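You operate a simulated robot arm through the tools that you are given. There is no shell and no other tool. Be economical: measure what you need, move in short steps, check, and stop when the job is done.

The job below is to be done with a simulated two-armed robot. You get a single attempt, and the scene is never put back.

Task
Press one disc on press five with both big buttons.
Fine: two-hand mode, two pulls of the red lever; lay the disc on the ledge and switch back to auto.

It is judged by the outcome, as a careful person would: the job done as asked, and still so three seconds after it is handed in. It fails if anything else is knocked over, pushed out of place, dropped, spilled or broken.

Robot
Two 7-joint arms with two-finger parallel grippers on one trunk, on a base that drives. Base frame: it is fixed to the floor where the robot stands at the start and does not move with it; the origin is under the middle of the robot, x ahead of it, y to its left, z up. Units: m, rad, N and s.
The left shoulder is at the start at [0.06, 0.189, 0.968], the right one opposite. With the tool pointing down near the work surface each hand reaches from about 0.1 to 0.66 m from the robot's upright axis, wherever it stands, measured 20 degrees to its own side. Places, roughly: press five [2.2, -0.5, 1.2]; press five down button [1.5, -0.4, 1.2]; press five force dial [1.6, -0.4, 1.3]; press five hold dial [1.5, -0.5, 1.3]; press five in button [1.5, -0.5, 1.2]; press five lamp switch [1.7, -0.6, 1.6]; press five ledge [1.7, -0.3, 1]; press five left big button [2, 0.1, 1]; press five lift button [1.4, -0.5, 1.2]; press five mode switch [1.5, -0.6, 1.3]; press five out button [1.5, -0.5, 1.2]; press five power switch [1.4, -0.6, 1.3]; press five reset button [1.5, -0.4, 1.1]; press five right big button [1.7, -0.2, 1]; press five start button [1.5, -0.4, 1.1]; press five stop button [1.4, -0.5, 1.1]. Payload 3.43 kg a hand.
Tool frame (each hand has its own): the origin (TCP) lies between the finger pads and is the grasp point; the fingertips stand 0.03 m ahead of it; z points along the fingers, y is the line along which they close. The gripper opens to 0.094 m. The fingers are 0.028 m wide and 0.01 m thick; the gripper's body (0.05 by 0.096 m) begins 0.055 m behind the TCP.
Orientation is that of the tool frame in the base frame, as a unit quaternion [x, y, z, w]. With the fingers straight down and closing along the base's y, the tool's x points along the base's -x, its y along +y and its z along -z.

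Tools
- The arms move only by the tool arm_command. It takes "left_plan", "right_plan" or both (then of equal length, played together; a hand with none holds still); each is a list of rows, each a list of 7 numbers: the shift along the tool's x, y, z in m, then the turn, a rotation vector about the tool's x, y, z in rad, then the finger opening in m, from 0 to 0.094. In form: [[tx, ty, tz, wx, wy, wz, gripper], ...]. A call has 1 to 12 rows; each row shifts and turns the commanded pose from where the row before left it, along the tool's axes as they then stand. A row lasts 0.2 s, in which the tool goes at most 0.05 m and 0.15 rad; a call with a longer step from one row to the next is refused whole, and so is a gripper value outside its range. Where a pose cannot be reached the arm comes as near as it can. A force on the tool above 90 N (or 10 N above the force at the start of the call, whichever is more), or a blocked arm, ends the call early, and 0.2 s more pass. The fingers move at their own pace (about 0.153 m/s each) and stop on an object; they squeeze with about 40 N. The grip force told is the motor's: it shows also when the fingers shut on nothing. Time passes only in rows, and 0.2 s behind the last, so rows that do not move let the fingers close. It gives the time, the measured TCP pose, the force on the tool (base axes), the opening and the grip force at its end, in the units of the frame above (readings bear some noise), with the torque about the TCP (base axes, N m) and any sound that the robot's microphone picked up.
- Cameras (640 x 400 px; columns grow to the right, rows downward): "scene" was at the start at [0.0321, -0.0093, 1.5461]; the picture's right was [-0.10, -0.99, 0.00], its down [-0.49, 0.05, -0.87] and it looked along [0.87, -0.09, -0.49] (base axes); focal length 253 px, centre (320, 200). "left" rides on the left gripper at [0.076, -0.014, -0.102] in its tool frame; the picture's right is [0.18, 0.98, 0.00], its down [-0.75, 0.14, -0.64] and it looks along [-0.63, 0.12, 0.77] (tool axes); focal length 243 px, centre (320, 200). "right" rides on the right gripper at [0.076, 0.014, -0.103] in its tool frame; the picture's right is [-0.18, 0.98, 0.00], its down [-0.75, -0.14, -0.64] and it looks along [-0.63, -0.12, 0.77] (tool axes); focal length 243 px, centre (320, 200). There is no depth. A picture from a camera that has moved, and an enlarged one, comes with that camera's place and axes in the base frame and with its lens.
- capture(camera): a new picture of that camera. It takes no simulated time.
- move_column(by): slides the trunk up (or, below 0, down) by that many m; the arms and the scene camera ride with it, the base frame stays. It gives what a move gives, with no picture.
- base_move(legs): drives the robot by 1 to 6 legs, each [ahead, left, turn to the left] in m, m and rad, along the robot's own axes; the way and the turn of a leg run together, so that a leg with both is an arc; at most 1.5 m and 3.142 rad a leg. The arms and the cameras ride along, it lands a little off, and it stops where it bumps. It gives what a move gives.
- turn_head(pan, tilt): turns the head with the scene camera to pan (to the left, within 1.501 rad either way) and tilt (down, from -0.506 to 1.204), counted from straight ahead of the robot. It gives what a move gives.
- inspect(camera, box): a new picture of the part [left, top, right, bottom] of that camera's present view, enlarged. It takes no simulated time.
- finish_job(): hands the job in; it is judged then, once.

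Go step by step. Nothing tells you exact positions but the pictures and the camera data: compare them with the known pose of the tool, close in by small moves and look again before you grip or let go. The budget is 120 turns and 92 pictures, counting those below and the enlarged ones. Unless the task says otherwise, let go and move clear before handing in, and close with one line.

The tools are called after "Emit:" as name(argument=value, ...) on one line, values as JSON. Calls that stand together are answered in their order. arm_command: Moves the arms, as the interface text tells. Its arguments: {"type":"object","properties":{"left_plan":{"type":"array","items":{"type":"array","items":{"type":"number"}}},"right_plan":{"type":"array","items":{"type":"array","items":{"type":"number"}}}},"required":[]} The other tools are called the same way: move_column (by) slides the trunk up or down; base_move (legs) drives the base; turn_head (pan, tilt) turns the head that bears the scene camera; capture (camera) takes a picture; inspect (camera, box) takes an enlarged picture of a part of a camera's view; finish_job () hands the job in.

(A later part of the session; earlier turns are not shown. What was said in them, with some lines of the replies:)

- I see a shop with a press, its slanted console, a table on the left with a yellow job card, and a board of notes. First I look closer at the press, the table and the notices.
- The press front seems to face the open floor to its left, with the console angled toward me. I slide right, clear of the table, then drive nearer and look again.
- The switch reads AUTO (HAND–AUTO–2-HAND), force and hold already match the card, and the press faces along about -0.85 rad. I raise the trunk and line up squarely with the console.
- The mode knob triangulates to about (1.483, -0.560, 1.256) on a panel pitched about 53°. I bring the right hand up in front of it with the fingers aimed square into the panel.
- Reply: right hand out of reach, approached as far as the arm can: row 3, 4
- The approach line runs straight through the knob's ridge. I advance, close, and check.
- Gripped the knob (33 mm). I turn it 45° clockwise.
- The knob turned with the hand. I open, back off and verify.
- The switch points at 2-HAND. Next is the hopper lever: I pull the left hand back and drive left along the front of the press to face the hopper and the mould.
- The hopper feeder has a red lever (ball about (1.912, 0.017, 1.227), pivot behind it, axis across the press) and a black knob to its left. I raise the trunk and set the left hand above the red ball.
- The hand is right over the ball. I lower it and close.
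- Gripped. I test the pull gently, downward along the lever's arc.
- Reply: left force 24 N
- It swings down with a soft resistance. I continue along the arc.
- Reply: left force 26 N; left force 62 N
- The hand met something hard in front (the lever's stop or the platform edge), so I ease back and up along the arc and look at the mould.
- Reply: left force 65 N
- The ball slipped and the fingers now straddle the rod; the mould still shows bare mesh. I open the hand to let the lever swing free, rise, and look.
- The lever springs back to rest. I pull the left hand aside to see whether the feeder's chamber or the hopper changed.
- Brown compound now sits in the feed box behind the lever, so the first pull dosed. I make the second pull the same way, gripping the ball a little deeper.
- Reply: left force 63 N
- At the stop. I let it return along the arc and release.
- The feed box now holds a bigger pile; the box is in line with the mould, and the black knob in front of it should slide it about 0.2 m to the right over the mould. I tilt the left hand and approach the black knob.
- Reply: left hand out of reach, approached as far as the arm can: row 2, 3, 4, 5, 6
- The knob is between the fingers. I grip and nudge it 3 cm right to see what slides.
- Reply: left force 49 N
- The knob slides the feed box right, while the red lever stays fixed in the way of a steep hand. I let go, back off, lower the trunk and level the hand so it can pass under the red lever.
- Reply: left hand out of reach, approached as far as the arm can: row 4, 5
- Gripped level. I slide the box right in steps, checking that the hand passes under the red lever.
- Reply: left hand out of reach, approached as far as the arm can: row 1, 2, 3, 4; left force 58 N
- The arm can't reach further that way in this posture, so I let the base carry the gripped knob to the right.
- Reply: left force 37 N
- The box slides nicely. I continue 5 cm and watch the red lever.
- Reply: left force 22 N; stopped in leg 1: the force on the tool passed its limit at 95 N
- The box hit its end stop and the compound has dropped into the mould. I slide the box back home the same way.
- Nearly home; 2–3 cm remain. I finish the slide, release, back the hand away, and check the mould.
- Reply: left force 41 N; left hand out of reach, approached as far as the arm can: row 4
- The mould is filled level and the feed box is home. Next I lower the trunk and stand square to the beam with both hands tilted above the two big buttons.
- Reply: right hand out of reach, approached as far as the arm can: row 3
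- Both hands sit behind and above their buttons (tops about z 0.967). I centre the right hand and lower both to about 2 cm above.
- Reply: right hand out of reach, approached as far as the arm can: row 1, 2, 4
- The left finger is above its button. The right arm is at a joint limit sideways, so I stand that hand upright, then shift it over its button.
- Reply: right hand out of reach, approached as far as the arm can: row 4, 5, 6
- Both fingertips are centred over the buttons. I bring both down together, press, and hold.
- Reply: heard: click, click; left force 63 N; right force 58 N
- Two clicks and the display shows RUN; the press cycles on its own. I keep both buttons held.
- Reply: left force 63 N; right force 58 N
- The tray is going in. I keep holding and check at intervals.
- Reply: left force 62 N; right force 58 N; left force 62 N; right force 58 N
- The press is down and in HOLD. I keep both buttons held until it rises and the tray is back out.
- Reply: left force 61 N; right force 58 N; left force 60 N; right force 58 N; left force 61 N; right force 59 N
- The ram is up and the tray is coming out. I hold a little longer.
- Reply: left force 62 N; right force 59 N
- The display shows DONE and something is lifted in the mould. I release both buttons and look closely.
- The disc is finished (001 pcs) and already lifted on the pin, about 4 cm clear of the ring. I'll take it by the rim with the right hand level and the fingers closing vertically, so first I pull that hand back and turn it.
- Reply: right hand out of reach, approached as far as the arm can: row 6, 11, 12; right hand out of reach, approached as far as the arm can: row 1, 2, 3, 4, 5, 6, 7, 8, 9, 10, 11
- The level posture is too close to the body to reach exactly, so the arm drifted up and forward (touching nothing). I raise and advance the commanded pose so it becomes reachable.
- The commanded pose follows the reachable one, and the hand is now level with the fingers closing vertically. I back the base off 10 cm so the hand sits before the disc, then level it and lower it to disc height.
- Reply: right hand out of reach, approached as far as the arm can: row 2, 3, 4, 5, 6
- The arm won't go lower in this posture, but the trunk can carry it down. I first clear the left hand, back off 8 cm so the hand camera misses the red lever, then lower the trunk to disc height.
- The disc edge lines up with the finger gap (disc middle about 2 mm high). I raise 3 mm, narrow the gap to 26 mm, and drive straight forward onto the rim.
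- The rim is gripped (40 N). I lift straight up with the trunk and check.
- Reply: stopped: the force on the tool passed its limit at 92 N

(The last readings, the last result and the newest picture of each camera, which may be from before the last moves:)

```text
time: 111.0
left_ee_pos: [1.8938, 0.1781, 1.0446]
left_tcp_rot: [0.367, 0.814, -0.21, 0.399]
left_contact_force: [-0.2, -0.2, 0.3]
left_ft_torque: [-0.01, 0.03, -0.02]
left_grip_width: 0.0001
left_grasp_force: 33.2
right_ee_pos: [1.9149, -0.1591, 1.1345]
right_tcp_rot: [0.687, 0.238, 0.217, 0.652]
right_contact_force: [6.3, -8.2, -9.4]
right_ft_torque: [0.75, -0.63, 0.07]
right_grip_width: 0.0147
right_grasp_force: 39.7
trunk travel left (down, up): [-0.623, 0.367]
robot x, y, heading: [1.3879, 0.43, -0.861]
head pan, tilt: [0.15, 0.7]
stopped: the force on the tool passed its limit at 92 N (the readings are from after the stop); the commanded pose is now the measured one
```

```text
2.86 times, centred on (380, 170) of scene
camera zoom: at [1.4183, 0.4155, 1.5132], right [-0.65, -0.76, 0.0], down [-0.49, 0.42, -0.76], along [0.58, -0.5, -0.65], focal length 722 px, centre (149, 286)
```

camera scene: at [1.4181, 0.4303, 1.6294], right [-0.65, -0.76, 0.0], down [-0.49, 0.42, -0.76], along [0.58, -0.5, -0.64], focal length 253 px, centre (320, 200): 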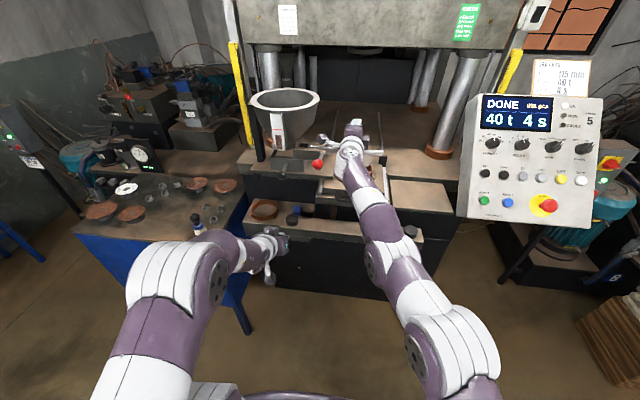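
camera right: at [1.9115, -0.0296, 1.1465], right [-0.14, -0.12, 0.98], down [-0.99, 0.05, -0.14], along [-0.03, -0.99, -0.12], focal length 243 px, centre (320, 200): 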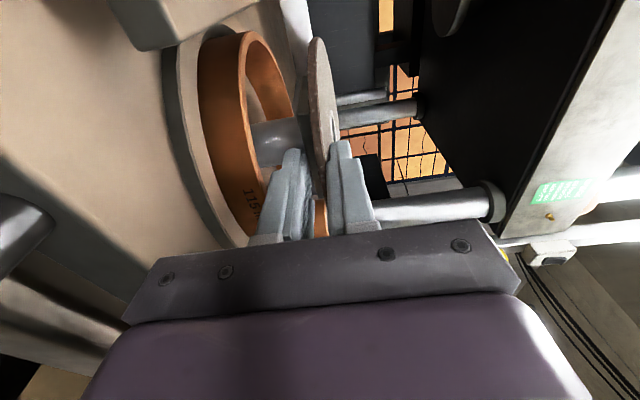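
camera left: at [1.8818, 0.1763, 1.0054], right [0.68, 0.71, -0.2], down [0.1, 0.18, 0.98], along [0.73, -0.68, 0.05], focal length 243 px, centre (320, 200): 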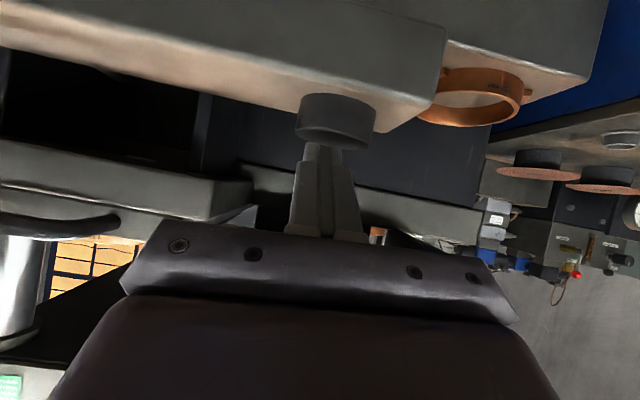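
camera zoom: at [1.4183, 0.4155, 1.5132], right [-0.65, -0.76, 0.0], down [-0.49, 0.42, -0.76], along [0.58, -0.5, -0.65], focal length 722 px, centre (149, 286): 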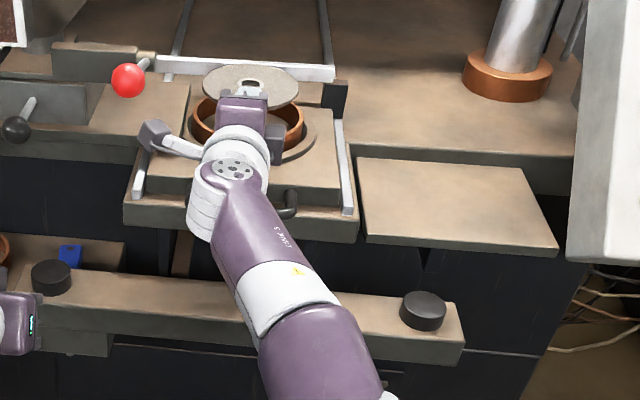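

The disc resists at the centre pin: the hand sagged and tilted, so the disc is likely binding. I level the hand again while easing upward in small steps.

Emit:
arm_command(right_plan=[[0, 0.004, 0, -0.03, 0, 0, 0.0], [0, 0.004, 0, -0.03, 0, 0, 0.0], [0, 0.004, 0, -0.03, 0, 0, 0.0], [0, 0.004, 0, -0.02, 0, 0, 0.0], [0, 0.004, 0, -0.02, 0, 0, 0.0], [0, 0.004, 0, -0.01, 0, 0, 0.0]])

Emit:
capture(camera="right")

```text
time: 111.9
left_ee_pos: [1.8892, 0.1817, 1.0464]
left_tcp_rot: [0.369, 0.812, -0.212, 0.401]
left_contact_force: [0.0, 0.4, 1.0]
left_ft_torque: [0.0, 0.01, 0.03]
left_grip_width: 0.0
left_grasp_force: 33.2
right_ee_pos: [1.9238, -0.1663, 1.1329]
right_tcp_rot: [0.665, 0.233, 0.22, 0.674]
right_contact_force: [-9.4, 1.8, -7.5]
right_ft_torque: [1.51, -0.5, 0.04]
right_grip_width: 0.0163
right_grasp_force: 39.7
right hand out of reach, approached as far as the arm can: row 1, 2, 3
trunk travel left (down, up): [-0.623, 0.367]
robot x, y, heading: [1.3866, 0.4341, -0.865]
head pan, tilt: [0.15, 0.7]
stopped in row 4 (right hand): the force on the tool passed its limit at 95 N (the readings are from after the stop); the commanded pose is now the measured one
```

```text
8 pictures are left
camera right: at [1.9239, -0.0368, 1.1452], right [-0.13, -0.09, 0.99], down [-0.99, 0.05, -0.13], along [-0.04, -0.99, -0.1], focal length 243 px, centre (320, 200)
```

right: 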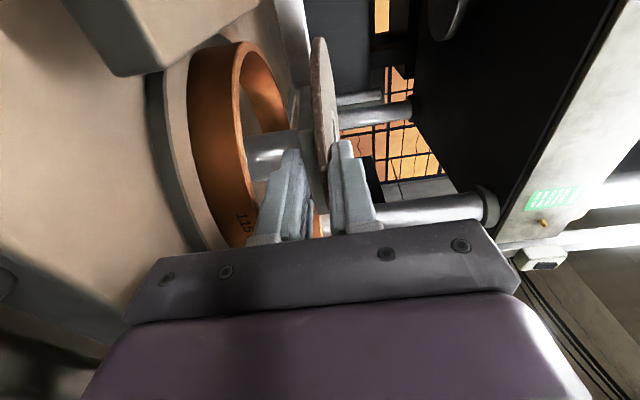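

The hand crept forward toward the pin. I open, check nothing else holds it, back off 2 cm, raise 3 mm and grip again more centred and shallower.

Emit:
arm_command(right_plan=[[0, 0, 0, 0, 0, 0, 0.028], [0, 0, 0, 0, 0, 0, 0.028]])

Emit:
base_move(legs=[[-0.022, 0, 0]])

Emit:
inspect(camera="right", box=[200, 20, 440, 240])

```text
time: 112.5
left_ee_pos: [1.891, 0.1814, 1.0463]
left_tcp_rot: [0.367, 0.813, -0.21, 0.401]
left_contact_force: [0.3, -0.9, 0.5]
left_ft_torque: [0.01, 0.0, -0.03]
left_grip_width: 0.0
left_grasp_force: 33.0
right_ee_pos: [1.9251, -0.1626, 1.1362]
right_tcp_rot: [0.663, 0.234, 0.221, 0.676]
right_contact_force: [-1.8, 0.1, 1.3]
right_ft_torque: [0.0, -0.01, -0.02]
right_grip_width: 0.0277
right_grasp_force: 0.0
trunk travel left (down, up): [-0.623, 0.367]
robot x, y, heading: [1.387, 0.4305, -0.862]
head pan, tilt: [0.15, 0.7]
```

```text
time: 113.3
left_ee_pos: [1.8767, 0.1984, 1.046]
left_tcp_rot: [0.368, 0.813, -0.211, 0.4]
left_contact_force: [-0.2, -0.3, 0.3]
left_ft_torque: [0.01, 0.0, -0.01]
left_grip_width: 0.0
left_grasp_force: 33.4
right_ee_pos: [1.9123, -0.1486, 1.135]
right_tcp_rot: [0.663, 0.235, 0.22, 0.676]
right_contact_force: [0.2, -0.2, -0.1]
right_ft_torque: [0.02, -0.01, 0.0]
right_grip_width: 0.0282
right_grasp_force: 0.4
trunk travel left (down, up): [-0.623, 0.367]
robot x, y, heading: [1.372, 0.4482, -0.863]
head pan, tilt: [0.15, 0.7]
```

```text
1.82 times, centred on (320, 130) of right
camera zoom: at [1.9108, -0.0182, 1.1457], right [-0.13, -0.09, 0.99], down [-0.99, 0.05, -0.13], along [-0.04, -0.99, -0.09], focal length 441 px, centre (320, 327)
```

zoom: 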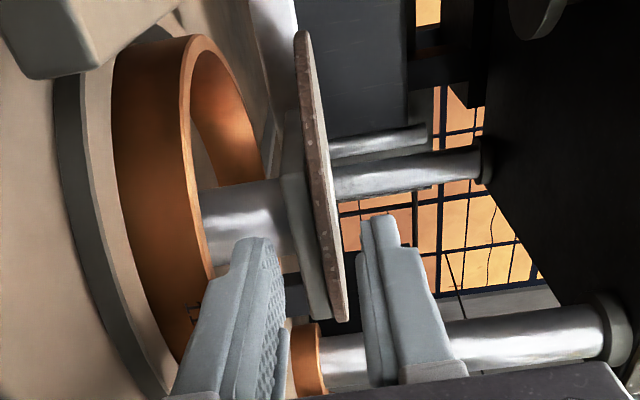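

The close view shows a grey lifter plate under the disc: I had clamped disc and plate together. I back off a little and look at the stack from above before choosing a grip.

Emit:
base_move(legs=[[-0.07, 0, 0]])

Emit:
inspect(camera="scene", box=[310, 95, 400, 155])

```text
time: 114.3
left_ee_pos: [1.8303, 0.2514, 1.0453]
left_tcp_rot: [0.367, 0.813, -0.21, 0.4]
left_contact_force: [-0.8, 0.1, 0.5]
left_ft_torque: [-0.02, 0.0, 0.0]
left_grip_width: 0.0
left_grasp_force: 32.6
right_ee_pos: [1.8652, -0.0946, 1.136]
right_tcp_rot: [0.663, 0.234, 0.221, 0.676]
right_contact_force: [0.7, -1.0, 0.5]
right_ft_torque: [0.01, 0.03, 0.05]
right_grip_width: 0.0282
right_grasp_force: 0.2
trunk travel left (down, up): [-0.623, 0.367]
robot x, y, heading: [1.3251, 0.4989, -0.863]
head pan, tilt: [0.15, 0.7]
```

```text
6.67 times, centred on (355, 125) of scene
camera zoom: at [1.3542, 0.4903, 1.5122], right [-0.65, -0.76, 0.0], down [-0.49, 0.42, -0.77], along [0.58, -0.5, -0.64], focal length 1686 px, centre (87, 700)
```

zoom: 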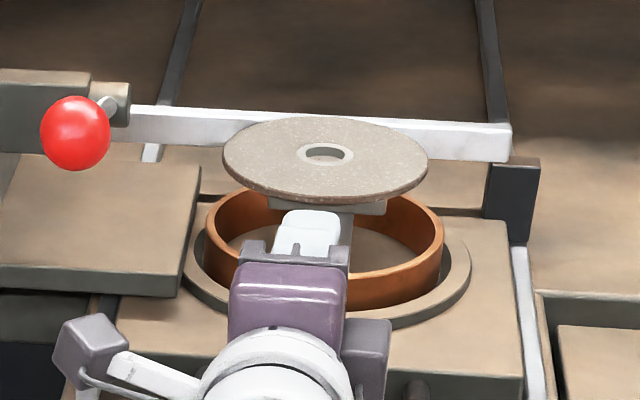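

Now it is clear: the disc overhangs a smaller lifter plate by about 2 cm, and my earlier grip went too deep. I advance to a shallow bite, only on the overhanging rim, and close.

Emit:
base_move(legs=[[0.069, 0, 0]])

Emit:
arm_command(right_plan=[[0, 0, 0, 0, 0, 0, 0.0], [0, 0, 0, 0, 0, 0, 0.0], [0, 0, 0, 0, 0, 0, 0.0]])

```text
time: 115.3
left_ee_pos: [1.8756, 0.1973, 1.0449]
left_tcp_rot: [0.367, 0.813, -0.211, 0.4]
left_contact_force: [-0.1, -0.6, 0.2]
left_ft_torque: [0.01, -0.02, 0.02]
left_grip_width: 0.0
left_grasp_force: 32.5
right_ee_pos: [1.9106, -0.147, 1.133]
right_tcp_rot: [0.663, 0.234, 0.22, 0.676]
right_contact_force: [0.2, 0.8, 0.3]
right_ft_torque: [0.0, 0.01, 0.01]
right_grip_width: 0.0283
right_grasp_force: 0.1
trunk travel left (down, up): [-0.623, 0.367]
robot x, y, heading: [1.3729, 0.4485, -0.857]
head pan, tilt: [0.15, 0.7]
```

```text
time: 116.2
left_ee_pos: [1.8753, 0.1986, 1.0467]
left_tcp_rot: [0.367, 0.813, -0.21, 0.401]
left_contact_force: [0.6, -0.2, 0.0]
left_ft_torque: [0.0, 0.01, 0.02]
left_grip_width: 0.0001
left_grasp_force: 32.7
right_ee_pos: [1.91, -0.1463, 1.1377]
right_tcp_rot: [0.661, 0.235, 0.221, 0.677]
right_contact_force: [0.8, -0.8, 12.6]
right_ft_torque: [-0.09, -0.51, -0.05]
right_grip_width: 0.0044
right_grasp_force: 38.9
trunk travel left (down, up): [-0.623, 0.367]
robot x, y, heading: [1.3701, 0.4448, -0.863]
head pan, tilt: [0.15, 0.7]
```

The opening is now 4.4 mm: only the disc is gripped. I lift with the trunk.

Emit:
move_column(by=0.015)

Emit:
move_column(by=0.045)

Emit:
inspect(camera="scene", box=[290, 95, 490, 225])

```text
time: 116.8
left_ee_pos: [1.8767, 0.1978, 1.0601]
left_tcp_rot: [0.367, 0.813, -0.211, 0.401]
left_contact_force: [-0.6, -0.9, 1.2]
left_ft_torque: [0.03, 0.0, 0.0]
left_grip_width: 0.0002
left_grasp_force: 32.9
right_ee_pos: [1.9096, -0.1474, 1.1476]
right_tcp_rot: [0.663, 0.235, 0.219, 0.676]
right_contact_force: [-0.6, -0.1, -1.1]
right_ft_torque: [0.09, 0.04, 0.01]
right_grip_width: 0.0046
right_grasp_force: 39.0
trunk travel left (down, up): [-0.638, 0.352]
robot x, y, heading: [1.3702, 0.4475, -0.865]
head pan, tilt: [0.15, 0.7]
```

```text
time: 117.7
left_ee_pos: [1.8773, 0.1957, 1.105]
left_tcp_rot: [0.368, 0.813, -0.21, 0.399]
left_contact_force: [0.5, 0.7, -0.3]
left_ft_torque: [0.0, 0.02, -0.02]
left_grip_width: 0.0
left_grasp_force: 33.1
right_ee_pos: [1.9114, -0.1503, 1.1924]
right_tcp_rot: [0.665, 0.234, 0.218, 0.675]
right_contact_force: [-3.9, -5.6, -11.0]
right_ft_torque: [-1.21, -0.02, 0.62]
right_grip_width: 0.0043
right_grasp_force: 38.9
trunk travel left (down, up): [-0.683, 0.307]
robot x, y, heading: [1.3725, 0.448, -0.862]
head pan, tilt: [0.15, 0.7]
```

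```text
3.08 times, centred on (390, 160) of scene
camera zoom: at [1.4006, 0.4336, 1.5721], right [-0.65, -0.76, 0.0], down [-0.49, 0.42, -0.76], along [0.58, -0.5, -0.65], focal length 778 px, centre (105, 323)
```

zoom: 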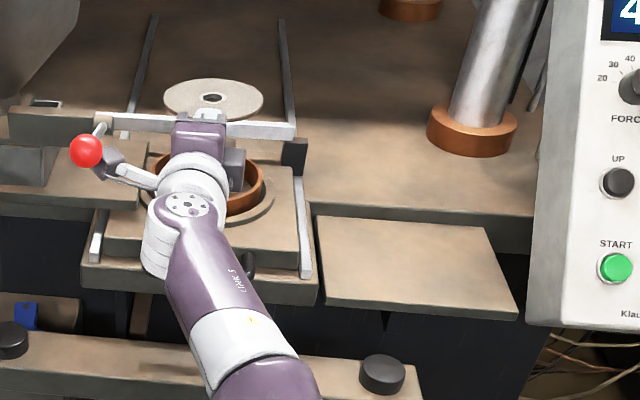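

The disc is up and held. The hand camera is brushing the red lever, so I lower 2 cm and back straight out before going sideways.

Emit:
move_column(by=-0.02)

Emit:
base_move(legs=[[-0.13, 0, 0]])

Emit:
base_move(legs=[[0, -0.25, 0]])

Emit:
capture(camera="scene")

```text
time: 118.3
left_ee_pos: [1.8763, 0.1991, 1.0841]
left_tcp_rot: [0.367, 0.813, -0.211, 0.4]
left_contact_force: [0.3, -0.3, 0.8]
left_ft_torque: [-0.01, -0.01, -0.02]
left_grip_width: 0.0
left_grasp_force: 33.1
right_ee_pos: [1.9132, -0.1454, 1.175]
right_tcp_rot: [0.662, 0.236, 0.221, 0.676]
right_contact_force: [0.1, -0.4, -0.9]
right_ft_torque: [0.08, 0.04, -0.02]
right_grip_width: 0.0047
right_grasp_force: 39.2
trunk travel left (down, up): [-0.663, 0.327]
robot x, y, heading: [1.3716, 0.4467, -0.86]
head pan, tilt: [0.15, 0.7]
```

```text
time: 119.6
left_ee_pos: [1.7931, 0.2953, 1.0853]
left_tcp_rot: [0.367, 0.813, -0.21, 0.4]
left_contact_force: [-0.5, 0.7, -0.3]
left_ft_torque: [0.03, -0.03, 0.01]
left_grip_width: 0.0
left_grasp_force: 32.5
right_ee_pos: [1.8277, -0.05, 1.1731]
right_tcp_rot: [0.663, 0.233, 0.219, 0.677]
right_contact_force: [-0.1, -0.5, -1.9]
right_ft_torque: [0.05, 0.06, 0.02]
right_grip_width: 0.0044
right_grasp_force: 39.6
trunk travel left (down, up): [-0.663, 0.327]
robot x, y, heading: [1.289, 0.5428, -0.861]
head pan, tilt: [0.15, 0.7]
```

```text
time: 121.4
left_ee_pos: [1.6006, 0.1289, 1.0856]
left_tcp_rot: [0.37, 0.812, -0.212, 0.399]
left_contact_force: [-0.5, 0.2, -0.7]
left_ft_torque: [0.03, -0.01, 0.03]
left_grip_width: 0.0001
left_grasp_force: 33.0
right_ee_pos: [1.634, -0.2159, 1.1738]
right_tcp_rot: [0.664, 0.233, 0.219, 0.676]
right_contact_force: [-0.2, 0.2, -2.0]
right_ft_torque: [0.06, 0.06, 0.01]
right_grip_width: 0.0042
right_grasp_force: 38.7
trunk travel left (down, up): [-0.663, 0.327]
robot x, y, heading: [1.0968, 0.3814, -0.864]
head pan, tilt: [0.15, 0.7]
```

```text
4 pictures are left
camera scene: at [1.1242, 0.3695, 1.5522], right [-0.66, -0.76, 0.0], down [-0.49, 0.42, -0.76], along [0.58, -0.5, -0.64], focal length 253 px, centre (320, 200)
```

scene: 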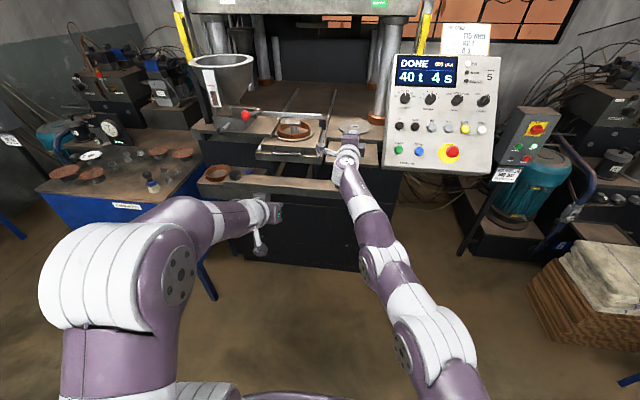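

The disc is held level and lines up with the ledge (centre about (1.744, -0.351), z about 1.02). I drive forward over it and lower with the trunk.

Emit:
base_move(legs=[[0.091, 0, 0]])

Emit:
move_column(by=-0.11)

Emit:
capture(camera="right")

```text
time: 122.5
left_ee_pos: [1.6603, 0.0607, 1.0851]
left_tcp_rot: [0.369, 0.813, -0.211, 0.399]
left_contact_force: [-0.3, -0.3, -0.2]
left_ft_torque: [0.0, 0.01, -0.01]
left_grip_width: 0.0
left_grasp_force: 32.9
right_ee_pos: [1.6927, -0.2856, 1.1731]
right_tcp_rot: [0.665, 0.234, 0.22, 0.675]
right_contact_force: [0.3, -0.4, -1.1]
right_ft_torque: [0.06, 0.05, 0.02]
right_grip_width: 0.0045
right_grasp_force: 39.1
trunk travel left (down, up): [-0.663, 0.327]
robot x, y, heading: [1.1572, 0.3125, -0.865]
head pan, tilt: [0.15, 0.7]
```

```text
time: 124.0
left_ee_pos: [1.6586, 0.0617, 0.9761]
left_tcp_rot: [0.37, 0.812, -0.212, 0.399]
left_contact_force: [-0.6, 0.7, 0.5]
left_ft_torque: [0.02, -0.01, -0.01]
left_grip_width: 0.0
left_grasp_force: 33.3
right_ee_pos: [1.6915, -0.2845, 1.0647]
right_tcp_rot: [0.664, 0.233, 0.22, 0.676]
right_contact_force: [-0.8, 0.7, -1.2]
right_ft_torque: [0.08, 0.06, 0.01]
right_grip_width: 0.0047
right_grasp_force: 39.3
trunk travel left (down, up): [-0.553, 0.437]
robot x, y, heading: [1.1595, 0.3104, -0.864]
head pan, tilt: [0.15, 0.7]
```

```text
3 pictures are left
camera right: at [1.6923, -0.1558, 1.0752], right [-0.13, -0.09, 0.99], down [-0.99, 0.05, -0.13], along [-0.04, -0.99, -0.09], focal length 243 px, centre (320, 200)
```

right: 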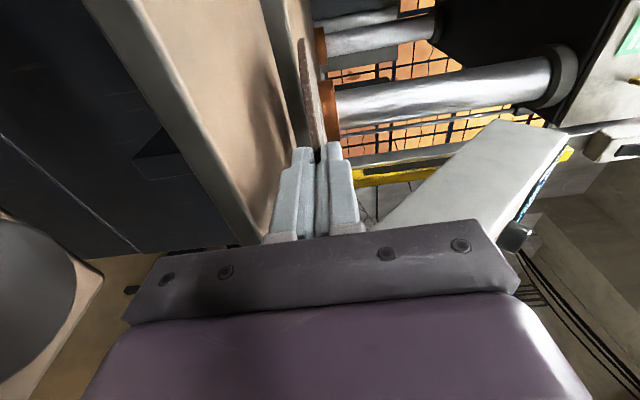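

The disc hovers just above the ledge. I lower in small steps, feeling for contact.

Emit:
move_column(by=-0.022)

Emit:
move_column(by=-0.006)

```text
time: 124.7
left_ee_pos: [1.6583, 0.0616, 0.9541]
left_tcp_rot: [0.37, 0.812, -0.212, 0.399]
left_contact_force: [-0.2, -0.6, -0.3]
left_ft_torque: [0.01, 0.01, -0.01]
left_grip_width: 0.0
left_grasp_force: 32.8
right_ee_pos: [1.6919, -0.2834, 1.0476]
right_tcp_rot: [0.66, 0.231, 0.222, 0.679]
right_contact_force: [7.8, -6.7, 19.3]
right_ft_torque: [0.4, -0.12, -0.2]
right_grip_width: 0.0045
right_grasp_force: 38.7
trunk travel left (down, up): [-0.531, 0.459]
robot x, y, heading: [1.1549, 0.3113, -0.864]
head pan, tilt: [0.15, 0.7]
```

```text
time: 125.2
left_ee_pos: [1.6578, 0.062, 0.9488]
left_tcp_rot: [0.37, 0.811, -0.213, 0.4]
left_contact_force: [0.3, -0.4, -0.5]
left_ft_torque: [-0.04, -0.04, -0.02]
left_grip_width: 0.0002
left_grasp_force: 32.8
right_ee_pos: [1.6903, -0.283, 1.0465]
right_tcp_rot: [0.659, 0.229, 0.222, 0.681]
right_contact_force: [17.5, -18.1, 46.3]
right_ft_torque: [0.76, -0.34, -0.44]
right_grip_width: 0.0043
right_grasp_force: 39.2
trunk travel left (down, up): [-0.525, 0.465]
robot x, y, heading: [1.156, 0.3136, -0.869]
head pan, tilt: [0.15, 0.7]
```

Contact with the ledge. I ease off the load, open slightly so the disc settles, and withdraw straight back.

Emit:
move_column(by=0.01)

Emit:
arm_command(right_plan=[[0, 0, 0, 0, 0, 0, 0.008], [0, 0, 0, 0, 0, 0, 0.014], [0, 0, 0, 0, 0, 0, 0.014]])

Emit:
base_move(legs=[[-0.12, 0, 0]])

Emit:
inspect(camera="scene", box=[270, 60, 510, 200])

```text
time: 125.8
left_ee_pos: [1.6577, 0.063, 0.9587]
left_tcp_rot: [0.369, 0.811, -0.212, 0.401]
left_contact_force: [0.0, -0.3, -0.1]
left_ft_torque: [-0.03, 0.0, 0.01]
left_grip_width: 0.0001
left_grasp_force: 33.1
right_ee_pos: [1.6901, -0.2828, 1.0477]
right_tcp_rot: [0.663, 0.232, 0.219, 0.677]
right_contact_force: [2.3, -4.2, 22.4]
right_ft_torque: [0.51, -0.04, -0.01]
right_grip_width: 0.0043
right_grasp_force: 38.4
trunk travel left (down, up): [-0.535, 0.455]
robot x, y, heading: [1.1566, 0.3112, -0.86]
head pan, tilt: [0.15, 0.7]
```

```text
time: 126.6
left_ee_pos: [1.6564, 0.062, 0.9587]
left_tcp_rot: [0.369, 0.812, -0.212, 0.4]
left_contact_force: [-0.5, -0.6, 0.2]
left_ft_torque: [-0.01, 0.0, 0.01]
left_grip_width: 0.0003
left_grasp_force: 32.9
right_ee_pos: [1.6901, -0.283, 1.0488]
right_tcp_rot: [0.662, 0.234, 0.22, 0.677]
right_contact_force: [-0.7, -0.9, 18.5]
right_ft_torque: [0.45, 0.0, -0.01]
right_grip_width: 0.006
right_grasp_force: 0.0
trunk travel left (down, up): [-0.535, 0.455]
robot x, y, heading: [1.158, 0.3115, -0.867]
head pan, tilt: [0.15, 0.7]
```

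```text
time: 127.9
left_ee_pos: [1.599, 0.1452, 0.9576]
left_tcp_rot: [0.363, 0.815, -0.209, 0.401]
left_contact_force: [0.3, -0.4, -0.2]
left_ft_torque: [-0.01, -0.01, 0.0]
left_grip_width: 0.0
left_grasp_force: 33.0
right_ee_pos: [1.6399, -0.2008, 1.0435]
right_tcp_rot: [0.662, 0.239, 0.223, 0.674]
right_contact_force: [0.2, -0.2, -0.9]
right_ft_torque: [-0.05, -0.02, -0.01]
right_grip_width: 0.0141
right_grasp_force: 0.1
trunk travel left (down, up): [-0.535, 0.455]
robot x, y, heading: [1.0902, 0.3873, -0.848]
head pan, tilt: [0.15, 0.7]
stopped in leg 1: the robot was blocked; the commanded pose is now the measured one
```

```text
2.67 times, centred on (390, 130) of scene
camera zoom: at [1.1207, 0.3751, 1.4241], right [-0.64, -0.77, 0.0], down [-0.49, 0.42, -0.76], along [0.58, -0.49, -0.65], focal length 674 px, centre (133, 387)
```

zoom: 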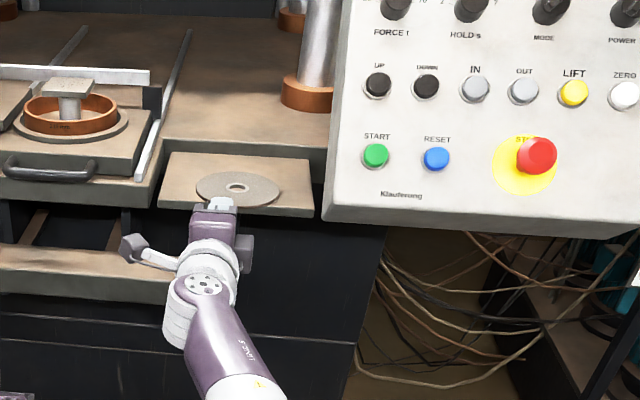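

The disc lies flat on the ledge; the base just touched something behind and stopped. Next I raise the trunk and turn the right hand back to the panel posture to set the switch to AUTO.

Emit:
move_column(by=0.22)

Emit:
arm_command(right_plan=[[0, 0, 0, 0, 0, -0.143, 0.03], [0, 0, 0, 0, 0, -0.143, 0.03], [0, 0, 0, 0, 0, -0.143, 0.03], [0, 0, 0, 0, 0, -0.143, 0.03], [0, 0, 0, 0, 0, -0.143, 0.03], [0, 0, 0, 0, 0, -0.143, 0.03], [0, 0, 0, 0, 0, -0.143, 0.03], [0, 0, 0, 0, 0, -0.143, 0.03], [0, 0, 0, 0, 0, -0.143, 0.03], [0, 0, 0, 0, 0, -0.143, 0.03], [0, 0, 0, 0, 0, -0.141, 0.03]])

Emit:
arm_command(right_plan=[[0, 0, 0, 0, 0.128, 0, 0.05], [0, 0, 0, 0, 0.128, 0, 0.05], [0, 0, 0, 0, 0.128, 0, 0.05], [0, 0, 0, 0, 0.128, 0, 0.05], [0, 0, 0, 0, 0.128, 0, 0.05]])

```text
time: 130.2
left_ee_pos: [1.5967, 0.1449, 1.1791]
left_tcp_rot: [0.363, 0.814, -0.209, 0.403]
left_contact_force: [0.1, 0.7, -0.4]
left_ft_torque: [0.02, 0.03, -0.03]
left_grip_width: 0.0001
left_grasp_force: 32.9
right_ee_pos: [1.637, -0.1989, 1.2648]
right_tcp_rot: [0.662, 0.239, 0.224, 0.674]
right_contact_force: [-0.8, 1.0, 0.6]
right_ft_torque: [-0.04, -0.06, 0.0]
right_grip_width: 0.0141
right_grasp_force: 0.0
trunk travel left (down, up): [-0.755, 0.235]
robot x, y, heading: [1.0937, 0.3875, -0.85]
head pan, tilt: [0.15, 0.7]
```

```text
time: 132.6
left_ee_pos: [1.5973, 0.1457, 1.1784]
left_tcp_rot: [0.362, 0.814, -0.209, 0.403]
left_contact_force: [0.0, -0.5, 0.9]
left_ft_torque: [0.05, -0.02, 0.04]
left_grip_width: 0.0002
left_grasp_force: 32.8
right_ee_pos: [1.6386, -0.1993, 1.265]
right_tcp_rot: [0.299, 0.637, -0.32, 0.634]
right_contact_force: [0.3, -0.3, 0.3]
right_ft_torque: [0.01, 0.01, 0.0]
right_grip_width: 0.0302
right_grasp_force: 0.1
trunk travel left (down, up): [-0.755, 0.235]
robot x, y, heading: [1.0943, 0.3874, -0.852]
head pan, tilt: [0.15, 0.7]
```

```text
time: 133.8
left_ee_pos: [1.5983, 0.1448, 1.179]
left_tcp_rot: [0.362, 0.814, -0.209, 0.403]
left_contact_force: [-1.0, 0.9, -0.1]
left_ft_torque: [0.0, 0.01, 0.02]
left_grip_width: 0.0
left_grasp_force: 32.6
right_ee_pos: [1.6074, -0.1667, 1.2447]
right_tcp_rot: [0.376, 0.793, -0.218, 0.427]
right_contact_force: [0.2, -0.4, 0.5]
right_ft_torque: [-0.02, 0.01, -0.01]
right_grip_width: 0.0499
right_grasp_force: 0.1
right hand out of reach, approached as far as the arm can: row 2, 3, 5
trunk travel left (down, up): [-0.755, 0.235]
robot x, y, heading: [1.0932, 0.3883, -0.849]
head pan, tilt: [0.15, 0.7]
```

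The hand is back in the panel posture. I raise the trunk a little, step away from what I bumped, and move right in front of the mode switch.

Emit:
move_column(by=0.055)

Emit:
base_move(legs=[[0.05, 0, 0], [0, -0.35, 0]])

```text
time: 134.8
left_ee_pos: [1.598, 0.1458, 1.2332]
left_tcp_rot: [0.362, 0.815, -0.208, 0.402]
left_contact_force: [0.1, -0.4, 0.0]
left_ft_torque: [0.03, -0.01, 0.01]
left_grip_width: 0.0
left_grasp_force: 32.8
right_ee_pos: [1.6081, -0.1661, 1.2997]
right_tcp_rot: [0.377, 0.792, -0.219, 0.427]
right_contact_force: [0.3, 0.9, -0.4]
right_ft_torque: [0.0, 0.01, 0.02]
right_grip_width: 0.0499
right_grasp_force: 0.1
trunk travel left (down, up): [-0.81, 0.18]
robot x, y, heading: [1.0931, 0.3884, -0.852]
head pan, tilt: [0.15, 0.7]
```

```text
time: 137.6
left_ee_pos: [1.3691, -0.1216, 1.2327]
left_tcp_rot: [0.359, 0.815, -0.209, 0.404]
left_contact_force: [0.8, 0.1, -0.1]
left_ft_torque: [0.0, -0.02, 0.02]
left_grip_width: 0.0
left_grasp_force: 33.1
right_ee_pos: [1.3815, -0.4309, 1.2999]
right_tcp_rot: [0.373, 0.793, -0.218, 0.429]
right_contact_force: [1.2, 0.1, 0.0]
right_ft_torque: [0.02, 0.0, -0.02]
right_grip_width: 0.0501
right_grasp_force: 0.0
trunk travel left (down, up): [-0.81, 0.18]
robot x, y, heading: [0.8606, 0.1122, -0.838]
head pan, tilt: [0.15, 0.7]
```

Emit:
arm_command(right_plan=[[0, 0, 0, -0.055, 0.071, 0, 0.05], [0, 0, 0, 0, 0, 0.131, 0.05], [0, 0, 0, 0, 0, 0.131, 0.05], [0, 0, 0, 0, 0, 0.131, 0.05], [0, 0, 0, 0, 0, 0.131, 0.05], [0, 0, 0, 0, 0, 0.131, 0.05], [0, 0, 0, 0, 0, 0.131, 0.05]])

Emit:
base_move(legs=[[0.08, -0.012, 0]])

```text
time: 139.2
left_ee_pos: [1.3676, -0.1214, 1.2325]
left_tcp_rot: [0.359, 0.816, -0.207, 0.404]
left_contact_force: [-0.5, -0.6, -0.5]
left_ft_torque: [0.0, 0.01, 0.0]
left_grip_width: 0.0001
left_grasp_force: 32.9
right_ee_pos: [1.3746, -0.4254, 1.2962]
right_tcp_rot: [0.654, 0.609, -0.012, 0.449]
right_contact_force: [-0.3, 0.6, -0.1]
right_ft_torque: [0.02, 0.04, 0.02]
right_grip_width: 0.0498
right_grasp_force: 0.1
right hand out of reach, approached as far as the arm can: row 1
trunk travel left (down, up): [-0.81, 0.18]
robot x, y, heading: [0.8589, 0.1182, -0.839]
head pan, tilt: [0.15, 0.7]
```

```text
time: 140.2
left_ee_pos: [1.413, -0.1847, 1.2346]
left_tcp_rot: [0.358, 0.816, -0.206, 0.404]
left_contact_force: [-0.2, 0.4, -0.8]
left_ft_torque: [0.01, -0.02, 0.0]
left_grip_width: 0.0
left_grasp_force: 33.2
right_ee_pos: [1.4188, -0.491, 1.2971]
right_tcp_rot: [0.652, 0.61, -0.011, 0.45]
right_contact_force: [0.0, 0.2, 0.5]
right_ft_torque: [-0.01, -0.01, 0.0]
right_grip_width: 0.0498
right_grasp_force: 0.0
trunk travel left (down, up): [-0.81, 0.18]
robot x, y, heading: [0.9063, 0.0476, -0.842]
head pan, tilt: [0.15, 0.7]
```

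Emit:
arm_command(right_plan=[[-0.008, 0.009, 0, 0, 0, 0, 0.05], [-0.008, 0.0085, 0.008, 0, 0, 0, 0.05], [0, 0, 0.01, 0, 0, 0, 0.05]])

Emit:
capture(camera="right")

```text
time: 141.0
left_ee_pos: [1.4137, -0.1872, 1.2339]
left_tcp_rot: [0.358, 0.816, -0.207, 0.403]
left_contact_force: [0.2, 0.1, 0.7]
left_ft_torque: [-0.02, 0.0, -0.01]
left_grip_width: 0.0002
left_grasp_force: 32.7
right_ee_pos: [1.4212, -0.4972, 1.2939]
right_tcp_rot: [0.652, 0.611, -0.01, 0.45]
right_contact_force: [1.0, -0.1, 0.6]
right_ft_torque: [-0.01, -0.04, -0.04]
right_grip_width: 0.0501
right_grasp_force: 0.0
right hand out of reach, approached as far as the arm can: row 1, 2, 3
trunk travel left (down, up): [-0.81, 0.18]
robot x, y, heading: [0.9034, 0.0499, -0.842]
head pan, tilt: [0.15, 0.7]
```

```text
1 pictures are left
camera right: at [1.3986, -0.3733, 1.3195], right [0.75, 0.0, 0.67], down [-0.65, -0.23, 0.73], along [0.15, -0.97, -0.17], focal length 243 px, centre (320, 200)
```

right: 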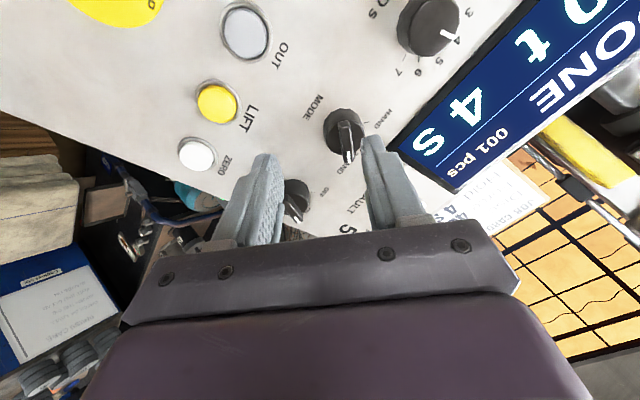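

The knob is exactly where computed, but the arm is at full stretch. I draw the hand back, bring the base closer, and recompute.

Emit:
arm_command(right_plan=[[0, 0, -0.03, 0, 0, 0, 0.05], [0, 0, -0.03, 0, 0, 0, 0.05], [0, 0, -0.03, 0, 0, 0, 0.05]])

Emit:
base_move(legs=[[0.09, 0.0, 0]])

```text
time: 141.8
left_ee_pos: [1.4133, -0.1855, 1.2343]
left_tcp_rot: [0.359, 0.815, -0.208, 0.404]
left_contact_force: [0.7, 0.2, 0.2]
left_ft_torque: [0.02, 0.0, 0.0]
left_grip_width: 0.0
left_grasp_force: 33.4
right_ee_pos: [1.3807, -0.4445, 1.3528]
right_tcp_rot: [0.652, 0.611, -0.01, 0.45]
right_contact_force: [-0.3, 0.4, 0.9]
right_ft_torque: [-0.01, 0.0, 0.01]
right_grip_width: 0.05
right_grasp_force: 0.1
right hand out of reach, approached as far as the arm can: row 1
trunk travel left (down, up): [-0.81, 0.18]
robot x, y, heading: [0.9022, 0.0494, -0.834]
head pan, tilt: [0.15, 0.7]
```

```text
time: 142.9
left_ee_pos: [1.4721, -0.252, 1.2346]
left_tcp_rot: [0.358, 0.815, -0.207, 0.404]
left_contact_force: [-0.6, 0.2, -0.1]
left_ft_torque: [-0.01, 0.03, 0.02]
left_grip_width: 0.0
left_grasp_force: 33.2
right_ee_pos: [1.4415, -0.5115, 1.3507]
right_tcp_rot: [0.651, 0.611, -0.011, 0.451]
right_contact_force: [0.5, -0.5, -0.2]
right_ft_torque: [0.01, 0.0, 0.01]
right_grip_width: 0.0501
right_grasp_force: 0.0
trunk travel left (down, up): [-0.81, 0.18]
robot x, y, heading: [0.9644, -0.0168, -0.841]
head pan, tilt: [0.15, 0.7]
```

Emit:
move_column(by=-0.045)

Emit:
arm_command(right_plan=[[0, -0.003, 0.014, 0, 0, 0, 0.05], [0, 0, 0.014, 0, 0, 0, 0.05]])

```text
time: 143.8
left_ee_pos: [1.4718, -0.2522, 1.1897]
left_tcp_rot: [0.358, 0.816, -0.207, 0.404]
left_contact_force: [0.3, -0.1, -0.6]
left_ft_torque: [-0.03, 0.0, 0.02]
left_grip_width: 0.0
left_grasp_force: 32.7
right_ee_pos: [1.4415, -0.5139, 1.3073]
right_tcp_rot: [0.651, 0.611, -0.01, 0.451]
right_contact_force: [0.2, -0.5, 0.0]
right_ft_torque: [0.01, 0.0, 0.03]
right_grip_width: 0.0498
right_grasp_force: 0.0
trunk travel left (down, up): [-0.765, 0.225]
robot x, y, heading: [0.9624, -0.0175, -0.838]
head pan, tilt: [0.15, 0.7]
```

```text
time: 144.4
left_ee_pos: [1.4729, -0.2523, 1.1897]
left_tcp_rot: [0.358, 0.816, -0.207, 0.405]
left_contact_force: [-0.2, 0.4, -0.1]
left_ft_torque: [0.02, -0.03, -0.03]
left_grip_width: 0.0
left_grasp_force: 32.9
right_ee_pos: [1.4555, -0.5298, 1.2867]
right_tcp_rot: [0.652, 0.611, -0.01, 0.45]
right_contact_force: [0.4, 0.5, -0.4]
right_ft_torque: [0.02, 0.02, 0.01]
right_grip_width: 0.0499
right_grasp_force: 0.0
trunk travel left (down, up): [-0.765, 0.225]
robot x, y, heading: [0.9645, -0.0138, -0.839]
head pan, tilt: [0.15, 0.7]
```

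Aligned within a millimetre. I advance, grip, and turn the knob 45° back to AUTO.

Emit:
arm_command(right_plan=[[0, 0, 0.013, 0, 0, 0, 0.05], [0, 0, 0.0125, 0, 0, 0, 0.05], [0, 0, 0, 0, 0, 0, 0], [0, 0, 0, 0, 0, 0, 0]])

Emit:
arm_command(right_plan=[[0, 0, 0, 0, 0, -0.133, 0], [0, 0, 0, 0, 0, -0.133, 0], [0, 0, 0, 0, 0, -0.133, 0], [0, 0, 0, 0, 0, -0.133, 0], [0, 0, 0, 0, 0, -0.133, 0], [0, 0, 0, 0, 0, -0.133, 0], [0, 0, 0, 0, 0, 0, 0]])

```text
time: 145.4
left_ee_pos: [1.4723, -0.2529, 1.1911]
left_tcp_rot: [0.358, 0.816, -0.207, 0.404]
left_contact_force: [-0.3, 0.2, -0.9]
left_ft_torque: [-0.02, 0.0, 0.03]
left_grip_width: 0.0003
left_grasp_force: 33.1
right_ee_pos: [1.4671, -0.5456, 1.2712]
right_tcp_rot: [0.652, 0.612, -0.011, 0.447]
right_contact_force: [-6.9, 1.8, -9.9]
right_ft_torque: [-0.19, 0.33, -0.46]
right_grip_width: 0.033
right_grasp_force: 45.1
trunk travel left (down, up): [-0.765, 0.225]
robot x, y, heading: [0.9683, -0.0166, -0.842]
head pan, tilt: [0.15, 0.7]
```

```text
time: 147.0
left_ee_pos: [1.4715, -0.2524, 1.1887]
left_tcp_rot: [0.357, 0.816, -0.208, 0.405]
left_contact_force: [1.0, 0.7, 0.1]
left_ft_torque: [0.04, 0.0, -0.02]
left_grip_width: 0.0
left_grasp_force: 32.3
right_ee_pos: [1.4688, -0.5461, 1.2713]
right_tcp_rot: [0.363, 0.817, -0.185, 0.409]
right_contact_force: [-10.4, 8.2, -20.6]
right_ft_torque: [0.57, 0.47, 0.02]
right_grip_width: 0.0332
right_grasp_force: 44.6
trunk travel left (down, up): [-0.765, 0.225]
robot x, y, heading: [0.9628, -0.0141, -0.837]
head pan, tilt: [0.15, 0.7]
```

The hand is back at the exact AUTO angle. I release, back away, and use the last picture to verify the switch and the disc.

Emit:
arm_command(right_plan=[[0, 0, 0, 0, 0, 0, 0.05], [0, 0, 0, 0, 0, 0, 0.05], [0, 0, -0.03, 0, 0, 0, 0.05], [0, 0, -0.03, 0, 0, 0, 0.05], [0, 0, -0.03, 0, 0, 0, 0.05]])

Emit:
base_move(legs=[[-0.14, 0, 0]])

Emit:
arm_command(right_plan=[[0.04, 0, 0, 0, 0, 0, 0.05], [0.04, 0, 0, 0, 0, 0, 0.05], [0.04, 0, 0, 0, 0, 0, 0.05]])

Emit:
turn_head(pan=0.05, tilt=0.5)

Emit:
inspect(camera="scene", box=[200, 100, 440, 250])

```text
time: 148.2
left_ee_pos: [1.4702, -0.2522, 1.1898]
left_tcp_rot: [0.358, 0.816, -0.207, 0.404]
left_contact_force: [0.0, 0.6, -0.1]
left_ft_torque: [0.0, 0.01, 0.0]
left_grip_width: 0.0001
left_grasp_force: 33.1
right_ee_pos: [1.4185, -0.4913, 1.323]
right_tcp_rot: [0.363, 0.816, -0.184, 0.411]
right_contact_force: [-0.2, -0.1, 0.0]
right_ft_torque: [0.06, -0.01, -0.04]
right_grip_width: 0.0503
right_grasp_force: 0.0
trunk travel left (down, up): [-0.765, 0.225]
robot x, y, heading: [0.9688, -0.0163, -0.839]
head pan, tilt: [0.15, 0.7]
```

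```text
time: 149.6
left_ee_pos: [1.379, -0.1478, 1.1881]
left_tcp_rot: [0.357, 0.817, -0.207, 0.404]
left_contact_force: [0.3, 0.6, 0.2]
left_ft_torque: [0.04, 0.02, -0.02]
left_grip_width: 0.0
left_grasp_force: 32.6
right_ee_pos: [1.3273, -0.3885, 1.3222]
right_tcp_rot: [0.363, 0.816, -0.185, 0.409]
right_contact_force: [-0.4, -0.3, -0.1]
right_ft_torque: [-0.01, -0.01, 0.03]
right_grip_width: 0.0498
right_grasp_force: 0.1
trunk travel left (down, up): [-0.765, 0.225]
robot x, y, heading: [0.8711, 0.0897, -0.843]
head pan, tilt: [0.15, 0.7]
```

```text
time: 150.4
left_ee_pos: [1.3774, -0.1456, 1.1901]
left_tcp_rot: [0.357, 0.816, -0.207, 0.405]
left_contact_force: [-0.4, 0.5, 0.8]
left_ft_torque: [0.0, -0.03, 0.0]
left_grip_width: 0.0
left_grasp_force: 33.2
right_ee_pos: [1.2764, -0.3327, 1.2256]
right_tcp_rot: [0.362, 0.816, -0.185, 0.41]
right_contact_force: [0.1, 0.4, -0.1]
right_ft_torque: [0.02, -0.03, 0.0]
right_grip_width: 0.0497
right_grasp_force: 0.0
trunk travel left (down, up): [-0.765, 0.225]
robot x, y, heading: [0.8721, 0.0899, -0.835]
head pan, tilt: [0.15, 0.7]
```

```text
time: 151.1
left_ee_pos: [1.3782, -0.1471, 1.1879]
left_tcp_rot: [0.358, 0.817, -0.207, 0.403]
left_contact_force: [-0.3, 0.2, -0.6]
left_ft_torque: [0.0, 0.0, 0.03]
left_grip_width: 0.0002
left_grasp_force: 33.1
right_ee_pos: [1.2768, -0.334, 1.2255]
right_tcp_rot: [0.362, 0.817, -0.183, 0.409]
right_contact_force: [-0.5, 0.1, 0.3]
right_ft_torque: [0.01, 0.0, 0.04]
right_grip_width: 0.05
right_grasp_force: 0.0
trunk travel left (down, up): [-0.765, 0.225]
robot x, y, heading: [0.8669, 0.0893, -0.835]
head pan, tilt: [0.051, 0.499]
```

```text
2.67 times, centred on (320, 175) of scene
camera zoom: at [0.8957, 0.0683, 1.6719], right [-0.71, -0.71, 0.0], down [-0.34, 0.34, -0.88], along [0.62, -0.62, -0.48], focal length 674 px, centre (320, 267)
```

zoom: 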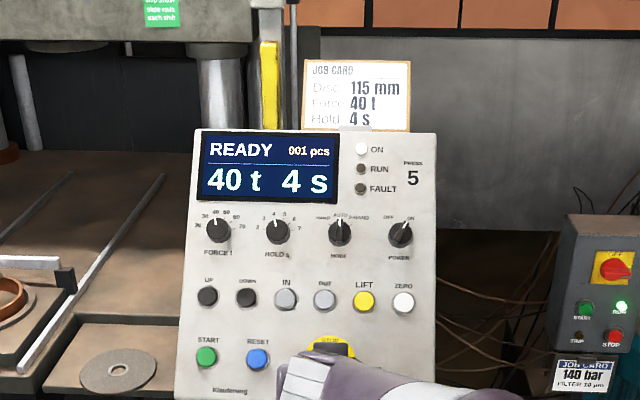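

The switch points at AUTO, the display shows READY with 001 pcs, the disc lies flat on the ledge, and both hands are clear. I hand the job in.

Emit:
finish_job()

```text
The job is handed in.
```

I pressed one 115 mm disc on press five with both big buttons in two-hand mode, after two pulls of the red lever. The disc lies flat on the ledge, the switch is back on AUTO, and the display shows READY with 001 pcs. When backing away from the ledge the base bumped into something behind it, probably the table, and stopped; I did not look to see whether anything there moved.
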